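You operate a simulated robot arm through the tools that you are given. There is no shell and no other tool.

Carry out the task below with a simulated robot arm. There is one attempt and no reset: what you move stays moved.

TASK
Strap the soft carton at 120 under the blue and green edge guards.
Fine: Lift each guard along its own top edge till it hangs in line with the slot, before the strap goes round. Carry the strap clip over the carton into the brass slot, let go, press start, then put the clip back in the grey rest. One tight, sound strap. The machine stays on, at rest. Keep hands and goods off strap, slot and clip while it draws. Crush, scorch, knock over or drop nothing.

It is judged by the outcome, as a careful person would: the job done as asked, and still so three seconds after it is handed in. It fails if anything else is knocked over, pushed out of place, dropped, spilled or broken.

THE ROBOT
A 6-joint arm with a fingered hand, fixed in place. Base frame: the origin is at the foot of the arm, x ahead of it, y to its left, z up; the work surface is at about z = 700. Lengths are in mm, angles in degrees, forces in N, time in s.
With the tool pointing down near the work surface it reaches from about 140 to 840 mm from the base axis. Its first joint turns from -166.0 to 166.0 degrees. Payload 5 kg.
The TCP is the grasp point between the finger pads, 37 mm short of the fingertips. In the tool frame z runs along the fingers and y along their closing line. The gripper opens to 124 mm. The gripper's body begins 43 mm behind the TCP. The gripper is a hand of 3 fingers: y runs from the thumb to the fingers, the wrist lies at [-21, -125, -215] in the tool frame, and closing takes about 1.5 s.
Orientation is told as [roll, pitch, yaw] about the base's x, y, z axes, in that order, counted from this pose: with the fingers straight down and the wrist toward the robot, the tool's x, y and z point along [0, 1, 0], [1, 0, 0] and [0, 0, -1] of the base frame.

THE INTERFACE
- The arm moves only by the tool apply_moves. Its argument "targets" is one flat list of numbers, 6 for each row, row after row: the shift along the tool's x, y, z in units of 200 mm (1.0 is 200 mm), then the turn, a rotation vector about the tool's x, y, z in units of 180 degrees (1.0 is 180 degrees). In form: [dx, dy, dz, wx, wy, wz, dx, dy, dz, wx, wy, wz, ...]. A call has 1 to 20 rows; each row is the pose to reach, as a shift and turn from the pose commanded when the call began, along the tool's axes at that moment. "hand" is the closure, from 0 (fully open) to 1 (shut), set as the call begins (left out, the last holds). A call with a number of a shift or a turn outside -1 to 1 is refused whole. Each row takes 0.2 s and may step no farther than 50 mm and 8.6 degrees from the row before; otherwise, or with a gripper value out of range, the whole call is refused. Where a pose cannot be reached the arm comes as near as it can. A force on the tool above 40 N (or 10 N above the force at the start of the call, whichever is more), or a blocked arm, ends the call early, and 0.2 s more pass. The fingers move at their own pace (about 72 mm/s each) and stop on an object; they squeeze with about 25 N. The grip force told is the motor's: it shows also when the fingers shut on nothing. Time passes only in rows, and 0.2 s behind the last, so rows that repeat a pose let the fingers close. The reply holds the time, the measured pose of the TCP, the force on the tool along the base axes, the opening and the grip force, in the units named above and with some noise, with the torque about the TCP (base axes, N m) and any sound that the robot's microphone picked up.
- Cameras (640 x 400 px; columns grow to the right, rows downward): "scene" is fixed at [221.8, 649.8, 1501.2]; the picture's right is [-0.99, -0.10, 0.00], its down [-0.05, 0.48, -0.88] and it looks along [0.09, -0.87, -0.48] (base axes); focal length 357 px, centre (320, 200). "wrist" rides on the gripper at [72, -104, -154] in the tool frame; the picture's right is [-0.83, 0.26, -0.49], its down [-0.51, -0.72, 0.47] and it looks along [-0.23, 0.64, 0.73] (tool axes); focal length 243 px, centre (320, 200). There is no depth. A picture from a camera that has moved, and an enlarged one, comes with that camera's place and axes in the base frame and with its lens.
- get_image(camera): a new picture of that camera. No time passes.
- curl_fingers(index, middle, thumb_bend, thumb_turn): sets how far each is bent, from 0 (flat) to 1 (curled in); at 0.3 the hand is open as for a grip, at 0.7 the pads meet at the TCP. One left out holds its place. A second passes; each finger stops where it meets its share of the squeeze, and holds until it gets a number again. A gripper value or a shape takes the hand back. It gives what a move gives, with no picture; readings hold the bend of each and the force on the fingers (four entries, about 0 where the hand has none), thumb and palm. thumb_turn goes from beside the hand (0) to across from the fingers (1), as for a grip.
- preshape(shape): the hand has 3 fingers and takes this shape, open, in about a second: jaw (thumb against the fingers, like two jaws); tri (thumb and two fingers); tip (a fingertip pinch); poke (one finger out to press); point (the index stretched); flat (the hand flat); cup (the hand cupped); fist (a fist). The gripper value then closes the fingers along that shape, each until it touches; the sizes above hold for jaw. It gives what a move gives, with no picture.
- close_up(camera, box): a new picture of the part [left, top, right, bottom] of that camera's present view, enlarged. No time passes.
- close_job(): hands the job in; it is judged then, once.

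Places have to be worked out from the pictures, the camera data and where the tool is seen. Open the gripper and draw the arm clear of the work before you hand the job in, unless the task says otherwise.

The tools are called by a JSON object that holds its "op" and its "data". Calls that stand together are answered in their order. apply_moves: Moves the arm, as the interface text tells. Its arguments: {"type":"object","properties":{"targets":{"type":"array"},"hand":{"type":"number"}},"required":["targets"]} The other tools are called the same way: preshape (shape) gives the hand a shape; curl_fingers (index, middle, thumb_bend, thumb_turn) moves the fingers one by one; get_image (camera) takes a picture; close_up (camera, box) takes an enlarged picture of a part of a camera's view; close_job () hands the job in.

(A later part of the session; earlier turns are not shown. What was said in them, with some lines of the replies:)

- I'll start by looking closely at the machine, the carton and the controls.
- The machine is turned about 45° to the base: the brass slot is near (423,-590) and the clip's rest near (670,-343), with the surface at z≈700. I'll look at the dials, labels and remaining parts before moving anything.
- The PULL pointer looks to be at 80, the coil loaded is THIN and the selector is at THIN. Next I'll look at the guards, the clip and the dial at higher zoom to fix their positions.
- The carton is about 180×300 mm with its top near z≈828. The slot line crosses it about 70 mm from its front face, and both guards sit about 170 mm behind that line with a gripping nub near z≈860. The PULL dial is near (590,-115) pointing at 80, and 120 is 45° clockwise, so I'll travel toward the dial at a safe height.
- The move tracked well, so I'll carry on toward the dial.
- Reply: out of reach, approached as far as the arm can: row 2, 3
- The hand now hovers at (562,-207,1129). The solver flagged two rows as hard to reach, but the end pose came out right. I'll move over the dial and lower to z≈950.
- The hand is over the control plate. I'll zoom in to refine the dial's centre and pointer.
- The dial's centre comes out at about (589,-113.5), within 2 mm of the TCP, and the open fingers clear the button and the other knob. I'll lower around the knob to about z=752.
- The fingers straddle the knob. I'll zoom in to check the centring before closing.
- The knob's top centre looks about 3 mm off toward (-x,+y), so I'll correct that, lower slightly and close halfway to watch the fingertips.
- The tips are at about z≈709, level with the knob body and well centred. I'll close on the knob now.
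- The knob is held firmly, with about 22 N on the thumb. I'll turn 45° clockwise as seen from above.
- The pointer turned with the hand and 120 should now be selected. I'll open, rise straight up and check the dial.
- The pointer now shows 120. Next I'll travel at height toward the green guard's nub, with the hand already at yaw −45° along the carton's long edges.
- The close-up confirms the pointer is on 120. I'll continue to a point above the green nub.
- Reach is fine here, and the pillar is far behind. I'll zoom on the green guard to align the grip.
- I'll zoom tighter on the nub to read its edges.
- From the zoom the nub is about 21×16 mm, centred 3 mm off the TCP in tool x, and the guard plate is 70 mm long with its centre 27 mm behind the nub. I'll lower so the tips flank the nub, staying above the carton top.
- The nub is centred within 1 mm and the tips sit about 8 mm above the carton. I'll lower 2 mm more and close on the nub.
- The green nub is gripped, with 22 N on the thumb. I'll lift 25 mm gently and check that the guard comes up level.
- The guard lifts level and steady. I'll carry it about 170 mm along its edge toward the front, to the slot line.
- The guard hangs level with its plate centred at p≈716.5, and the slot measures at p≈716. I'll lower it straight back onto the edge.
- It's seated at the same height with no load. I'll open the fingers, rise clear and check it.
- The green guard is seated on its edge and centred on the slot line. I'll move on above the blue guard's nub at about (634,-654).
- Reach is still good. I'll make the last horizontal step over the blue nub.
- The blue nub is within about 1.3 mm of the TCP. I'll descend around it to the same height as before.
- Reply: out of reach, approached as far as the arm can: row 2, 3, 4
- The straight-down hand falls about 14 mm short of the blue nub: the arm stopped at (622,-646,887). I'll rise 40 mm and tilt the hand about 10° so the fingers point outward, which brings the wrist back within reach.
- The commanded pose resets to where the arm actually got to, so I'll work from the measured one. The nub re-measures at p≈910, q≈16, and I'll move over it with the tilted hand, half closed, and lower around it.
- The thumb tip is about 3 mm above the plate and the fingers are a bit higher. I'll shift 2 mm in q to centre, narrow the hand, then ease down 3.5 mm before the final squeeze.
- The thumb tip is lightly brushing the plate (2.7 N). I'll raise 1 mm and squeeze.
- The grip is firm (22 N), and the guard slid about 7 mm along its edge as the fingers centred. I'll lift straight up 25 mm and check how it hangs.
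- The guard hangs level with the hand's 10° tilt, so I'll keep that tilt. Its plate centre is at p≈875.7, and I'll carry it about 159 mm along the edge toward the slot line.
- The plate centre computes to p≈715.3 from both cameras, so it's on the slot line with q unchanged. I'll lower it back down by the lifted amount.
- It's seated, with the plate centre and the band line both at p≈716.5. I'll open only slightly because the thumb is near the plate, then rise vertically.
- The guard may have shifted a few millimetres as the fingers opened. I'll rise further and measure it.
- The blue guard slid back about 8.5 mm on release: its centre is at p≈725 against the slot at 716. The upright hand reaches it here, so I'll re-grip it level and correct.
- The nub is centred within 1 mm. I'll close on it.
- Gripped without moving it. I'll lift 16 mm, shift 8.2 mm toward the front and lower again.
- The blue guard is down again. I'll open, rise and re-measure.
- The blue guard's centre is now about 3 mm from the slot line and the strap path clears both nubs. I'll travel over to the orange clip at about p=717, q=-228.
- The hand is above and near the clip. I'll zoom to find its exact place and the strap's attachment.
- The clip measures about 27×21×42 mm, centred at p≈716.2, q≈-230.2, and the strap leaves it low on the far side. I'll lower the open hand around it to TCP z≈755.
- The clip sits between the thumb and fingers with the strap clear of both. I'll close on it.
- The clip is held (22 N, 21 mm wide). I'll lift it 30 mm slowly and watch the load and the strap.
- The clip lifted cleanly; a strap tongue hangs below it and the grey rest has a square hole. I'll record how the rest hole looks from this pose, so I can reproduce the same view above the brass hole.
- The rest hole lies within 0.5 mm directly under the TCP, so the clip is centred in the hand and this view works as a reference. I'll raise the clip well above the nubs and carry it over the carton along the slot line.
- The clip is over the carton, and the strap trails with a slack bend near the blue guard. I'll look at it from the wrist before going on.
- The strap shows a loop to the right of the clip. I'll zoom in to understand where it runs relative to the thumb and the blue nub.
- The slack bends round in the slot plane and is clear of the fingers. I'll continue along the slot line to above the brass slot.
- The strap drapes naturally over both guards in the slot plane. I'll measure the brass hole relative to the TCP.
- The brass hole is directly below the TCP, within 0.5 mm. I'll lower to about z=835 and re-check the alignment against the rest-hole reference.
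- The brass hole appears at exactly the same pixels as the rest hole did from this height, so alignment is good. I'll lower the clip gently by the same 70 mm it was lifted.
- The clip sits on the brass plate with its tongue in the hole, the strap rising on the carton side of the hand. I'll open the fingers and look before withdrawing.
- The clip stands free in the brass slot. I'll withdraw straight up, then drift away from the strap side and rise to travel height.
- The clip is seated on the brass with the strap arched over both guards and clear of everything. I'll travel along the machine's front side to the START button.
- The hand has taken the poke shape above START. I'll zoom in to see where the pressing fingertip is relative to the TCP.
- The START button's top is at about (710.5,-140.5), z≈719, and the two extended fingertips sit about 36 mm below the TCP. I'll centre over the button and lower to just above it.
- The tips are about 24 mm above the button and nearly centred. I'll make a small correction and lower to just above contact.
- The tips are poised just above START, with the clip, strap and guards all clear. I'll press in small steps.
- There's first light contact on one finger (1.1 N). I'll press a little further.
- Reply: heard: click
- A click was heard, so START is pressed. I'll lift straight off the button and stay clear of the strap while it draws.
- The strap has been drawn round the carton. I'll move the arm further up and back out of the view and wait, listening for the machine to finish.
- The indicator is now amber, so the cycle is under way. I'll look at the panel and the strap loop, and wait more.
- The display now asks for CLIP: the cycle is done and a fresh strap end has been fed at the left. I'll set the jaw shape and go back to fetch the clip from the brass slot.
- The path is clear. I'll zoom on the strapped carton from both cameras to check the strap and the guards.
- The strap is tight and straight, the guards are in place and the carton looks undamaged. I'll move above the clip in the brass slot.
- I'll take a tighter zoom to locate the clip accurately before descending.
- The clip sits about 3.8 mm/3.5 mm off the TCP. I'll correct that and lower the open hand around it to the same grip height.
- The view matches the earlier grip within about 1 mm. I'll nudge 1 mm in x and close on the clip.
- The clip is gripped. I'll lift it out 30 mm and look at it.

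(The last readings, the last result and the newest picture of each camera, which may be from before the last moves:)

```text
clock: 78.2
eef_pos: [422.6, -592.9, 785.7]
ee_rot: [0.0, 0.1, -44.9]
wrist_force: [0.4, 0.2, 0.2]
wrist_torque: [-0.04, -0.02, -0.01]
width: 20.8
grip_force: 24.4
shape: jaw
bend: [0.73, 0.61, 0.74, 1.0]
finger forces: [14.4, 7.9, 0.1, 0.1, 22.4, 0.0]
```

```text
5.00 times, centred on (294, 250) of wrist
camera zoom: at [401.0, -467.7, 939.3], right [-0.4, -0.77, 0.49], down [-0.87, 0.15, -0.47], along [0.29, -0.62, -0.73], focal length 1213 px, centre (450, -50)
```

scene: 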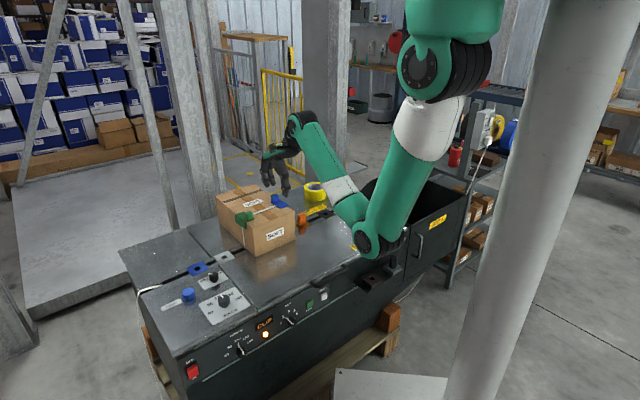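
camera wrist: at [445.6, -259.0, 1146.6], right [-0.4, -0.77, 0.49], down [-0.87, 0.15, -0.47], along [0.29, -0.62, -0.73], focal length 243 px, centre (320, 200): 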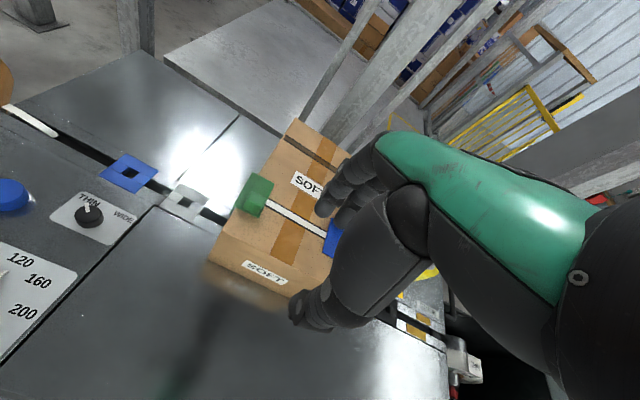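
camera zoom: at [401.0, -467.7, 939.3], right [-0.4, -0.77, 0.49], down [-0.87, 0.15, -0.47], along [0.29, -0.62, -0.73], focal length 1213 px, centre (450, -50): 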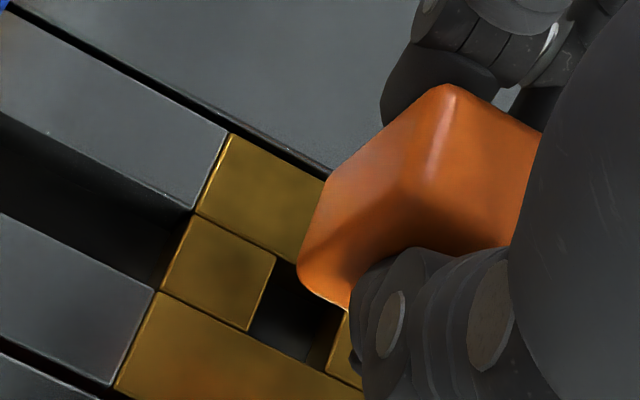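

The clip is out with its tongue visible, and the brass slot is empty. I'll raise it to carrying height and bring it back over the carton toward the grey rest.

{"op": "apply_moves", "data": {"targets": [0, 0, -0.2, 0, 0, 0, 0, 0, -0.4, 0, 0, 0, 0, 0, -0.6, 0, 0, 0, 0, 0, -0.78, 0, 0, 0, 0, 0, -0.92, 0, 0, 0]}}

{"op": "apply_moves", "data": {"targets": [0.18, -0.004, 0, 0, 0, 0, 0.36, -0.008, 0, 0, 0, 0, 0.54, -0.0125, 0, 0, 0, 0, 0.72, -0.0125, 0, 0, 0, 0, 0.9, -0.0125, 0, 0, 0, 0]}}

{"op": "apply_moves", "data": {"targets": [0.18, 0, 0, 0, 0, 0, 0.36, 0, 0, 0, 0, 0, 0.54, 0, 0, 0, 0, 0, 0.72, 0, 0, 0, 0, 0, 0.856, 0, 0, 0, 0, 0, 0.856, 0, 0, 0, 0, 0]}}

{"op": "get_image", "data": {"camera": "scene"}}

{"op": "close_up", "data": {"camera": "wrist", "box": [200, 250, 328, 330]}}

```text
clock: 79.4
eef_pos: [422.0, -592.8, 969.6]
ee_rot: [0.0, 0.0, -45.0]
wrist_force: [-1.0, 0.5, -1.4]
wrist_torque: [0.0, -0.01, -0.01]
width: 20.7
grip_force: 24.4
shape: jaw
bend: [0.73, 0.61, 0.74, 1.0]
finger forces: [14.5, 7.8, 0.0, 0.0, 22.5, 0.1]
```

```text
clock: 80.6
eef_pos: [548.4, -463.2, 969.8]
ee_rot: [-0.1, 0.0, -45.0]
wrist_force: [-0.8, 0.5, 0.3]
wrist_torque: [0.01, -0.02, -0.01]
width: 20.5
grip_force: 25.1
shape: jaw
bend: [0.73, 0.61, 0.74, 1.0]
finger forces: [14.3, 8.0, 0.0, 0.1, 22.3, 0.0]
```

```text
clock: 82.0
eef_pos: [668.9, -342.8, 969.3]
ee_rot: [-0.1, 0.0, -44.9]
wrist_force: [1.3, -0.5, -0.3]
wrist_torque: [-0.01, 0.02, -0.01]
width: 20.3
grip_force: 24.6
shape: jaw
bend: [0.73, 0.61, 0.74, 1.0]
finger forces: [14.3, 7.8, 0.0, 0.0, 22.2, 0.0]
```

```text
taken
```

scene: 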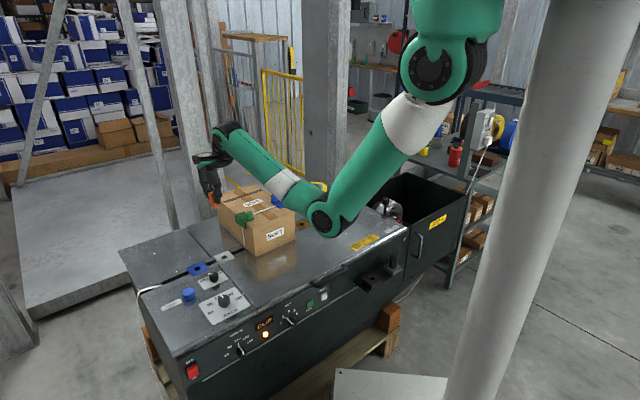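

```text
5.00 times, centred on (264, 290) of wrist
camera zoom: at [647.6, -218.2, 1122.7], right [-0.4, -0.77, 0.49], down [-0.87, 0.15, -0.47], along [0.29, -0.62, -0.73], focal length 1213 px, centre (600, -250)
```

zoom: 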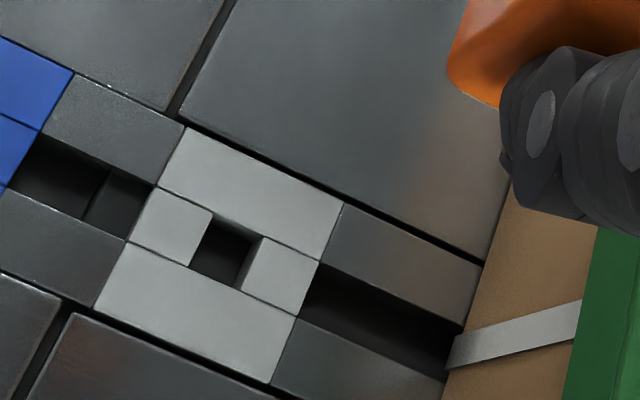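

The rest hole shows in the same place as the brass hole did at this height, so I'm aligned. I'll lower to the z≈825 reference and compare.

{"op": "apply_moves", "data": {"targets": [0, 0, 0.15, 0, 0, 0, 0, 0, 0.3, 0, 0, 0, 0, 0, 0.45, 0, 0, 0, 0, 0, 0.6, 0, 0, 0, 0, 0, 0.72, 0, 0, 0]}}

{"op": "close_up", "data": {"camera": "wrist", "box": [230, 210, 358, 290]}}

{"op": "close_up", "data": {"camera": "scene", "box": [190, 205, 270, 265]}}

```text
clock: 83.2
eef_pos: [669.4, -343.7, 825.4]
ee_rot: [0.1, -0.1, -45.0]
wrist_force: [0.2, -0.5, 0.1]
wrist_torque: [0.02, -0.01, 0.0]
width: 20.6
grip_force: 25.0
shape: jaw
bend: [0.73, 0.61, 0.74, 1.0]
finger forces: [14.3, 7.7, 0.1, 0.1, 22.1, 0.0]
```

```text
5.00 times, centred on (294, 250) of wrist
camera zoom: at [647.8, -218.0, 979.3], right [-0.4, -0.77, 0.49], down [-0.87, 0.15, -0.47], along [0.29, -0.62, -0.73], focal length 1213 px, centre (450, -50)
```

zoom: 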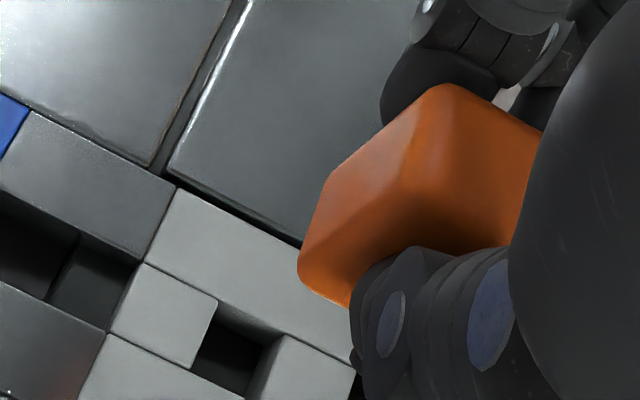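

```text
6.67 times, centred on (230, 235) of scene
camera zoom: at [221.8, 649.8, 1501.2], right [-0.99, -0.1, 0.0], down [-0.05, 0.48, -0.88], along [0.09, -0.87, -0.48], focal length 2380 px, centre (920, -33)
```

zoom: 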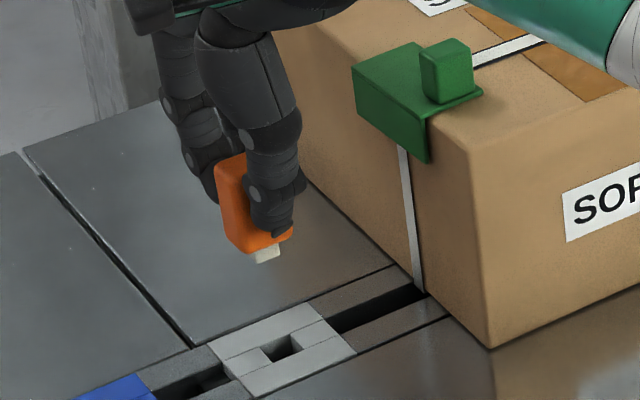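

Compared with the reference, the hole sits about 1.3 mm off toward the front. I'll shift by that amount and lower in small steps while watching the force.

{"op": "apply_moves", "data": {"targets": [-0.002, -0.0075, 0.1, 0, 0, 0, -0.002, -0.0075, 0.2, 0, 0, 0, -0.002, -0.0075, 0.25, 0, 0, 0]}}

{"op": "close_up", "data": {"camera": "scene", "box": [190, 220, 270, 270]}}

{"op": "close_up", "data": {"camera": "wrist", "box": [230, 210, 358, 290]}}

```text
clock: 84.0
eef_pos: [669.1, -342.2, 776.3]
ee_rot: [0.0, -0.1, -45.0]
wrist_force: [0.0, 0.4, 0.1]
wrist_torque: [-0.01, 0.01, 0.02]
width: 20.5
grip_force: 25.0
shape: jaw
bend: [0.73, 0.61, 0.74, 1.0]
finger forces: [14.3, 7.9, 0.1, 0.0, 22.2, 0.0]
```

```text
8.00 times, centred on (230, 245) of scene
camera zoom: at [221.8, 649.8, 1501.2], right [-0.99, -0.1, 0.0], down [-0.05, 0.48, -0.88], along [0.09, -0.87, -0.48], focal length 2856 px, centre (1040, -160)
```

zoom: 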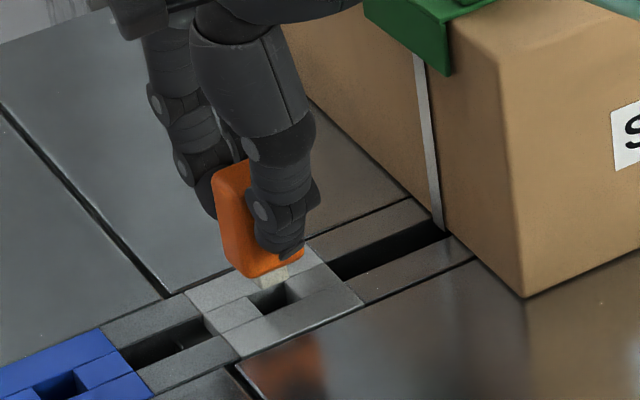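

```text
5.00 times, centred on (294, 250) of wrist
camera zoom: at [646.6, -217.5, 929.2], right [-0.4, -0.77, 0.49], down [-0.87, 0.15, -0.47], along [0.29, -0.62, -0.73], focal length 1213 px, centre (450, -50)
```

zoom: 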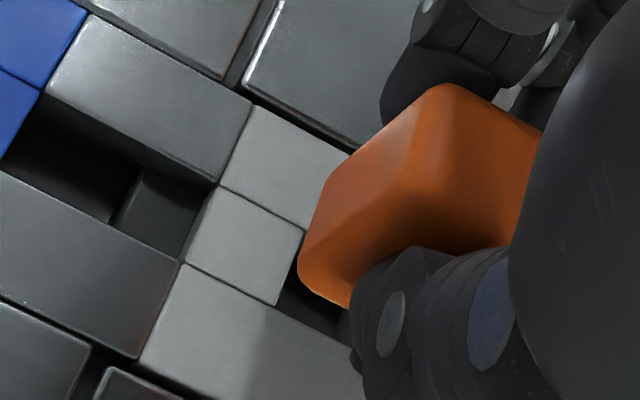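

The tongue points into the middle of the hole. I'll lower the last 20 mm gently.

{"op": "apply_moves", "data": {"targets": [0, 0, 0.03, 0, 0, 0, 0, 0, 0.055, 0, 0, 0, 0, 0, 0.075, 0, 0, 0, 0, 0, 0.09, 0, 0, 0, 0, 0, 0.098, 0, 0, 0]}}

{"op": "close_up", "data": {"camera": "scene", "box": [190, 220, 270, 270]}}

{"op": "close_up", "data": {"camera": "wrist", "box": [240, 200, 368, 280]}}

```text
clock: 85.2
eef_pos: [667.8, -342.2, 755.6]
ee_rot: [0.0, 0.0, -45.0]
wrist_force: [0.7, -1.3, -0.1]
wrist_torque: [0.02, -0.02, -0.02]
width: 20.6
grip_force: 25.4
shape: jaw
bend: [0.73, 0.61, 0.74, 1.0]
finger forces: [14.3, 7.8, 0.0, 0.1, 22.3, 0.0]
```

```text
8.00 times, centred on (230, 245) of scene
camera zoom: at [221.8, 649.8, 1501.2], right [-0.99, -0.1, 0.0], down [-0.05, 0.48, -0.88], along [0.09, -0.87, -0.48], focal length 2856 px, centre (1040, -160)
```

zoom: 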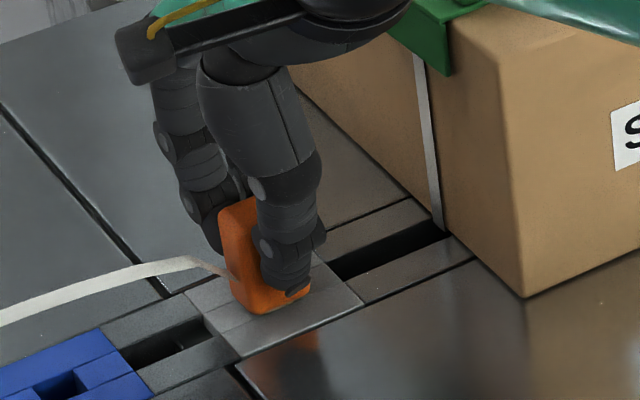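

```text
5.00 times, centred on (304, 240) of wrist
camera zoom: at [646.3, -217.0, 909.4], right [-0.4, -0.77, 0.49], down [-0.87, 0.15, -0.47], along [0.29, -0.62, -0.73], focal length 1213 px, centre (400, 0)
```

zoom: 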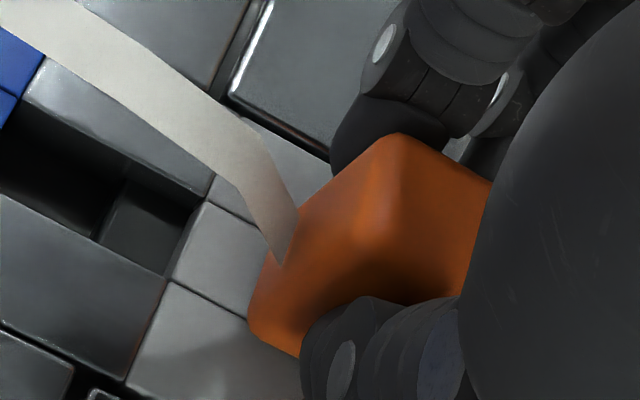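

The clip is seated in the grey rest and the fresh strap has hooked into it. I'll open the fingers, then rise straight up.

{"op": "apply_moves", "data": {"targets": [0, 0, 0.003, 0, 0, 0, 0, 0, 0.003, 0, 0, 0, 0, 0, 0.003, 0, 0, 0, 0, 0, 0.003, 0, 0, 0, 0, 0, 0.003, 0, 0, 0, 0, 0, -0.1, 0, 0, 0, 0, 0, -0.25, 0, 0, 0, 0, 0, -0.45, 0, 0, 0, 0, 0, -0.68, 0, 0, 0, 0, 0, -0.9, 0, 0, 0], "hand": 0.4}}

{"op": "get_image", "data": {"camera": "scene"}}

{"op": "close_up", "data": {"camera": "scene", "box": [190, 220, 270, 270]}}

{"op": "close_up", "data": {"camera": "scene", "box": [230, 290, 342, 360]}}

{"op": "close_up", "data": {"camera": "wrist", "box": [180, 220, 340, 320]}}

```text
clock: 87.4
eef_pos: [668.3, -341.8, 936.8]
ee_rot: [-0.1, 0.0, -45.1]
wrist_force: [0.1, 0.5, 0.4]
wrist_torque: [0.0, 0.0, 0.01]
width: 74.2
grip_force: 0.0
shape: jaw
bend: [0.73, 0.41, 0.65, 1.0]
finger forces: [0.1, 0.0, 0.0, 0.0, 0.0, 0.0]
```

```text
taken
```

scene: 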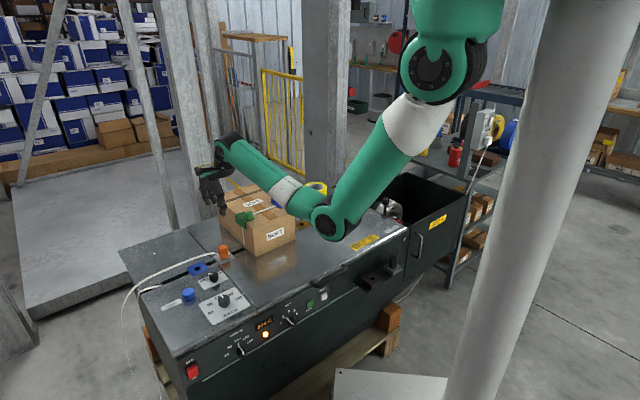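

```text
8.00 times, centred on (230, 245) of scene
camera zoom: at [221.8, 649.8, 1501.2], right [-0.99, -0.1, 0.0], down [-0.05, 0.48, -0.88], along [0.09, -0.87, -0.48], focal length 2856 px, centre (1040, -160)
```

zoom: 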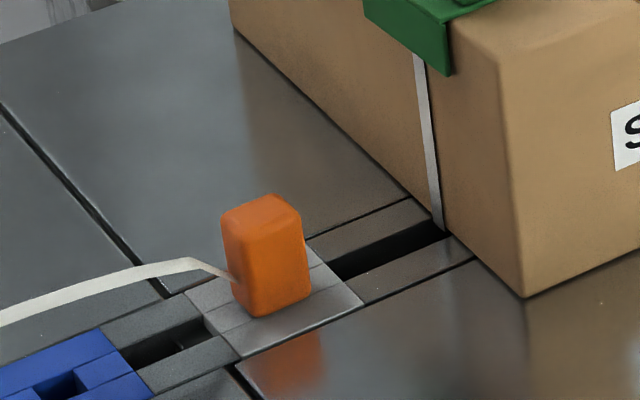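

```text
5.71 times, centred on (286, 325) of scene
camera zoom: at [221.8, 649.8, 1501.2], right [-0.99, -0.1, 0.0], down [-0.05, 0.48, -0.88], along [0.09, -0.87, -0.48], focal length 2040 px, centre (514, -514)
```

zoom: 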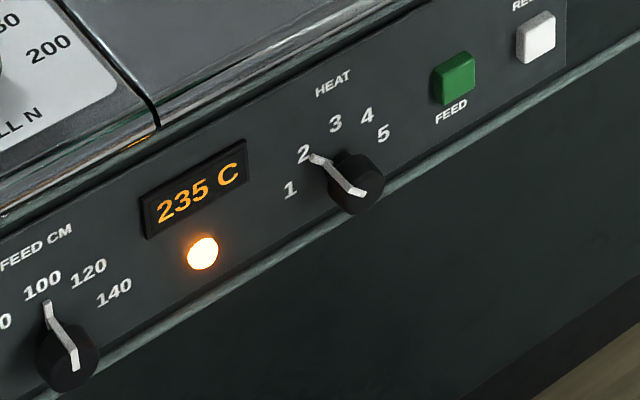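

```text
4.00 times, centred on (260, 270) of wrist
camera zoom: at [645.9, -216.2, 1089.6], right [-0.4, -0.77, 0.49], down [-0.87, 0.15, -0.47], along [0.29, -0.62, -0.73], focal length 970 px, centre (560, -80)
```

zoom: 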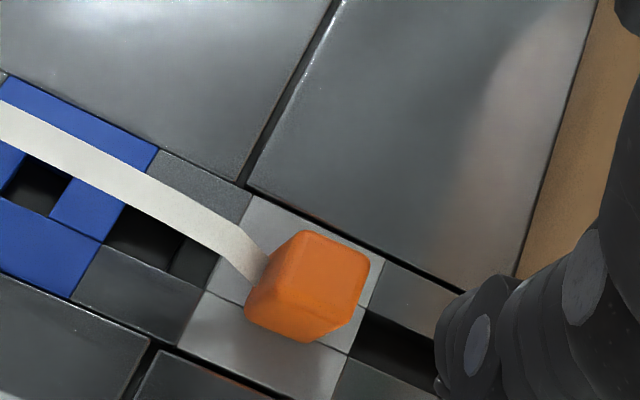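

The clip stands in its rest and the display is back to a temperature (235 °C, amber, reheating). I'll draw the arm up and away from the work, then watch until the machine is at rest.

{"op": "apply_moves", "data": {"targets": [0, -0.15, -0.15, 0, 0, 0, 0, -0.3, -0.3, 0, 0, 0, 0, -0.45, -0.45, 0, 0, 0, 0, -0.6, -0.6, 0, 0, 0, 0, -0.75, -0.7, 0, 0, 0, 0, -0.75, -0.7, 0, 0, 0, 0, -0.75, -0.7, 0, 0, 0, 0, -0.75, -0.7, 0, 0, 0, 0, -0.75, -0.7, 0, 0, 0, 0, -0.75, -0.7, 0, 0, 0]}}

{"op": "get_image", "data": {"camera": "scene"}}

{"op": "close_up", "data": {"camera": "scene", "box": [230, 290, 342, 360]}}

{"op": "close_up", "data": {"camera": "scene", "box": [205, 180, 317, 260]}}

{"op": "get_image", "data": {"camera": "wrist"}}

```text
clock: 89.6
eef_pos: [560.3, -235.6, 1074.7]
ee_rot: [0.0, -0.1, -45.0]
wrist_force: [-0.1, 0.3, 0.0]
wrist_torque: [0.02, 0.01, 0.01]
width: 73.9
grip_force: 0.1
shape: jaw
bend: [0.73, 0.41, 0.65, 1.0]
finger forces: [0.0, 0.0, 0.1, 0.1, 0.0, 0.1]
```

```text
taken
```

scene: 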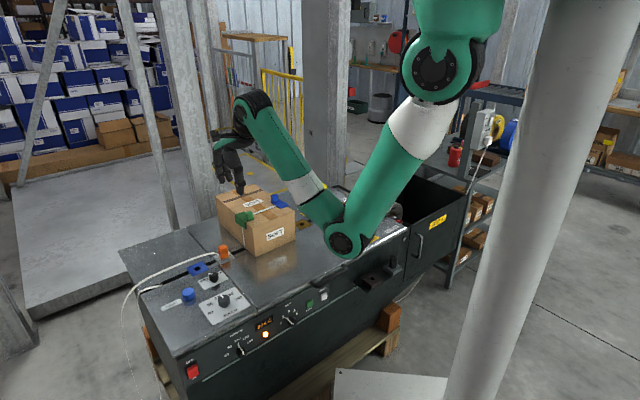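

```text
5.71 times, centred on (286, 325) of scene
camera zoom: at [221.8, 649.8, 1501.2], right [-0.99, -0.1, 0.0], down [-0.05, 0.48, -0.88], along [0.09, -0.87, -0.48], focal length 2040 px, centre (514, -514)
```

zoom: 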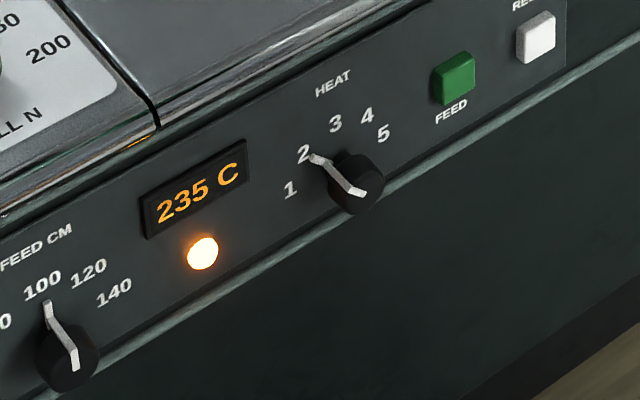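

```text
5.00 times, centred on (261, 220) of scene
camera zoom: at [221.8, 649.8, 1501.2], right [-0.99, -0.1, 0.0], down [-0.05, 0.48, -0.88], along [0.09, -0.87, -0.48], focal length 1785 px, centre (615, 100)
```

zoom: 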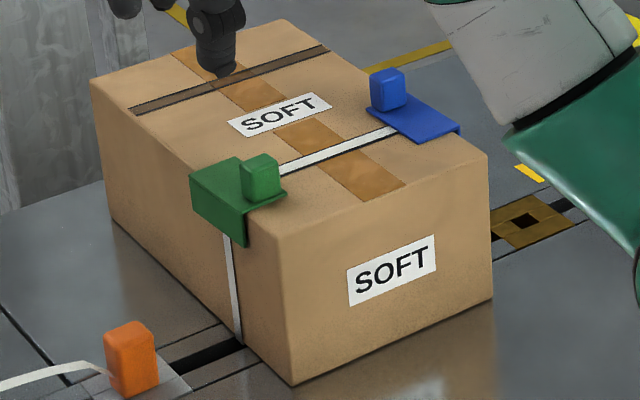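

```text
taken
camera wrist: at [539.7, -110.0, 1228.8], right [-0.4, -0.77, 0.49], down [-0.87, 0.15, -0.47], along [0.29, -0.62, -0.73], focal length 243 px, centre (320, 200)
```

wrist: 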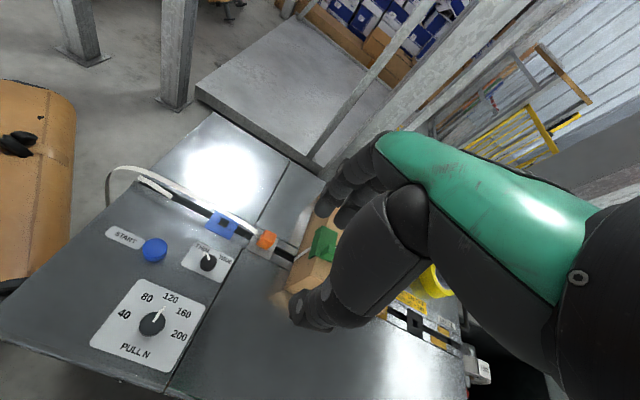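

Everything is in place; the display still reads 235 °C with an amber lamp. I'll wait a few seconds to see whether it recovers to ready.

{"op": "apply_moves", "data": {"targets": [0, 0, 0, 0, 0, 0, 0, 0, 0, 0, 0, 0, 0, 0, 0, 0, 0, 0, 0, 0, 0, 0, 0, 0, 0, 0, 0, 0, 0, 0, 0, 0, 0, 0, 0, 0, 0, 0, 0, 0, 0, 0, 0, 0, 0, 0, 0, 0, 0, 0, 0, 0, 0, 0, 0, 0, 0, 0, 0, 0, 0, 0, 0, 0, 0, 0, 0, 0, 0, 0, 0, 0, 0, 0, 0, 0, 0, 0, 0, 0, 0, 0, 0, 0, 0, 0, 0, 0, 0, 0, 0, 0, 0, 0, 0, 0, 0, 0, 0, 0, 0, 0, 0, 0, 0, 0, 0, 0, 0, 0, 0, 0, 0, 0, 0, 0, 0, 0, 0, 0]}}

{"op": "close_up", "data": {"camera": "scene", "box": [230, 290, 342, 360]}}

{"op": "close_up", "data": {"camera": "scene", "box": [110, 240, 238, 340]}}

```text
clock: 93.8
eef_pos: [561.6, -236.0, 1074.5]
ee_rot: [0.0, -0.1, -45.0]
wrist_force: [0.3, -0.4, 0.1]
wrist_torque: [-0.02, -0.01, 0.0]
width: 74.1
grip_force: 0.0
shape: jaw
bend: [0.73, 0.41, 0.65, 1.0]
finger forces: [0.0, 0.0, 0.0, 0.0, 0.0, 0.1]
```

```text
5.71 times, centred on (286, 325) of scene
camera zoom: at [221.8, 649.8, 1501.2], right [-0.99, -0.1, 0.0], down [-0.05, 0.48, -0.88], along [0.09, -0.87, -0.48], focal length 2040 px, centre (514, -514)
```

zoom: 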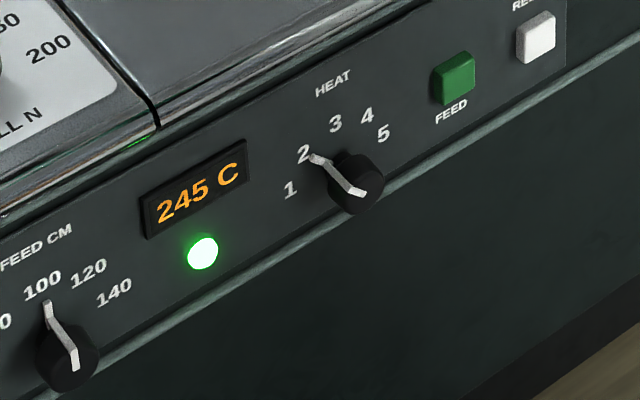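

```text
4.00 times, centred on (174, 290) of scene
camera zoom: at [221.8, 649.8, 1501.2], right [-0.99, -0.1, 0.0], down [-0.05, 0.48, -0.88], along [0.09, -0.87, -0.48], focal length 1428 px, centre (904, -160)
```

zoom: 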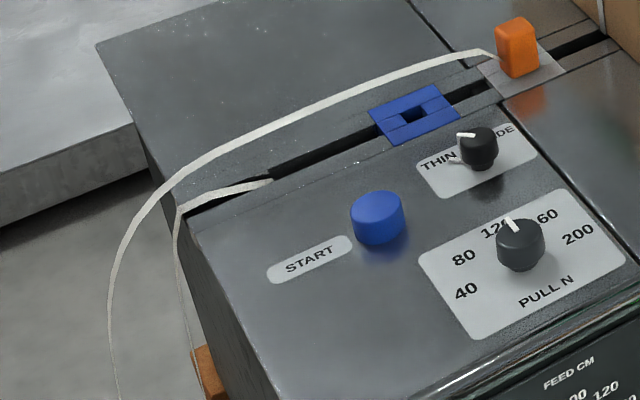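

The machine is back at 245 °C with a green lamp, the clip is in its rest and the strap is tight. I'll open the hand fully and return the arm to its high starting area, clear of the work.

{"op": "apply_moves", "data": {"targets": [-0.1, 0.06, -0.2, 0, 0, 0, -0.25, 0.15, -0.36, 0, 0, 0, -0.42, 0.25, -0.36, 0, 0, 0, -0.58, 0.35, -0.36, 0, 0, 0, -0.73, 0.45, -0.36, 0, 0, 0], "hand": 0}}

{"op": "apply_moves", "data": {"targets": [-0.15, 0.09, 0, 0, 0, 0, -0.3, 0.18, 0, 0, 0, 0, -0.45, 0.27, 0, 0, 0, 0, -0.6, 0.36, 0, 0, 0, 0, -0.73, 0.44, 0, 0, 0, 0]}}

{"op": "get_image", "data": {"camera": "scene"}}

{"op": "close_up", "data": {"camera": "scene", "box": [190, 170, 334, 270]}}

{"op": "get_image", "data": {"camera": "wrist"}}

```text
clock: 95.0
eef_pos: [521.7, -402.7, 1147.7]
ee_rot: [0.0, 0.0, -45.0]
wrist_force: [0.2, -0.1, -0.4]
wrist_torque: [-0.05, 0.0, -0.01]
width: 123.6
grip_force: 0.1
shape: jaw
bend: [0.3, 0.3, 0.3, 0.98]
finger forces: [0.0, 0.0, 0.0, 0.0, 0.0, 0.0]
```

```text
clock: 96.2
eef_pos: [482.0, -569.4, 1146.2]
ee_rot: [-0.1, 0.0, -45.1]
wrist_force: [-0.2, -0.5, 0.3]
wrist_torque: [0.0, 0.03, -0.04]
width: 123.9
grip_force: 0.0
shape: jaw
bend: [0.3, 0.3, 0.3, 0.98]
finger forces: [0.0, 0.0, 0.0, 0.0, 0.0, 0.1]
```

```text
taken
```

scene: 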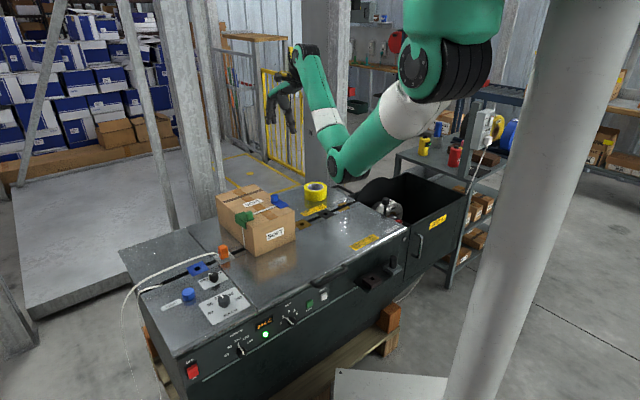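

```text
4.00 times, centred on (262, 220) of scene
camera zoom: at [221.8, 649.8, 1501.2], right [-0.99, -0.1, 0.0], down [-0.05, 0.48, -0.88], along [0.09, -0.87, -0.48], focal length 1428 px, centre (552, 120)
```

zoom: 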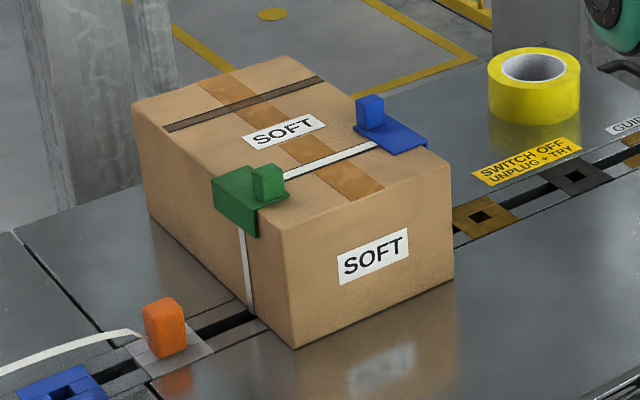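

```text
taken
camera wrist: at [459.4, -443.6, 1300.6], right [-0.4, -0.77, 0.49], down [-0.87, 0.15, -0.47], along [0.29, -0.62, -0.73], focal length 243 px, centre (320, 200)
```

wrist: 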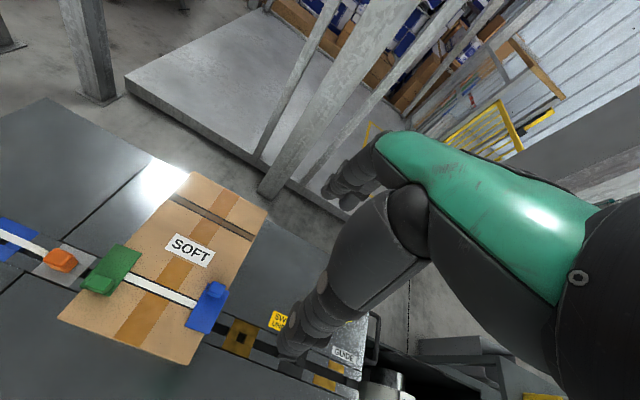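

The carton carries one tight strap under the blue and green guards, with PULL set at 120. The clip is in the grey rest, the machine is on and ready (245 °C, green lamp), and the open hand is well clear, so I'm handing the job in.

{"op": "close_job", "data": {}}

```text
The job is handed in.
```

I strapped the carton once at PULL 120 and handed the job in. The judging result wasn't shown to me.

- **Strap:** One strap runs tight and straight along the slot line, passing under the green and blue guards. I saw it on the top and the clip side of the carton, but not on the brass-slot side.
- **Guards:** Both hang in line with the slot. The blue guard slid about 8 mm when I first let go. I re-gripped and reset it, and it now sits about 3 mm off centre. Both nubs are clear of the strap.
- **Clip:** It went into the brass slot for the draw. When the display asked for the clip, I put it back in the grey rest, where it picked up the freshly fed strap.
- **Machine:** It is on and at rest, reading 245 °C with a green lamp. I left heat, feed length and the THIN setting as they were.
- **Surroundings:** I saw no crushing or scorching, and nothing was knocked over or dropped. The hand is open and the arm is back at its high starting position.
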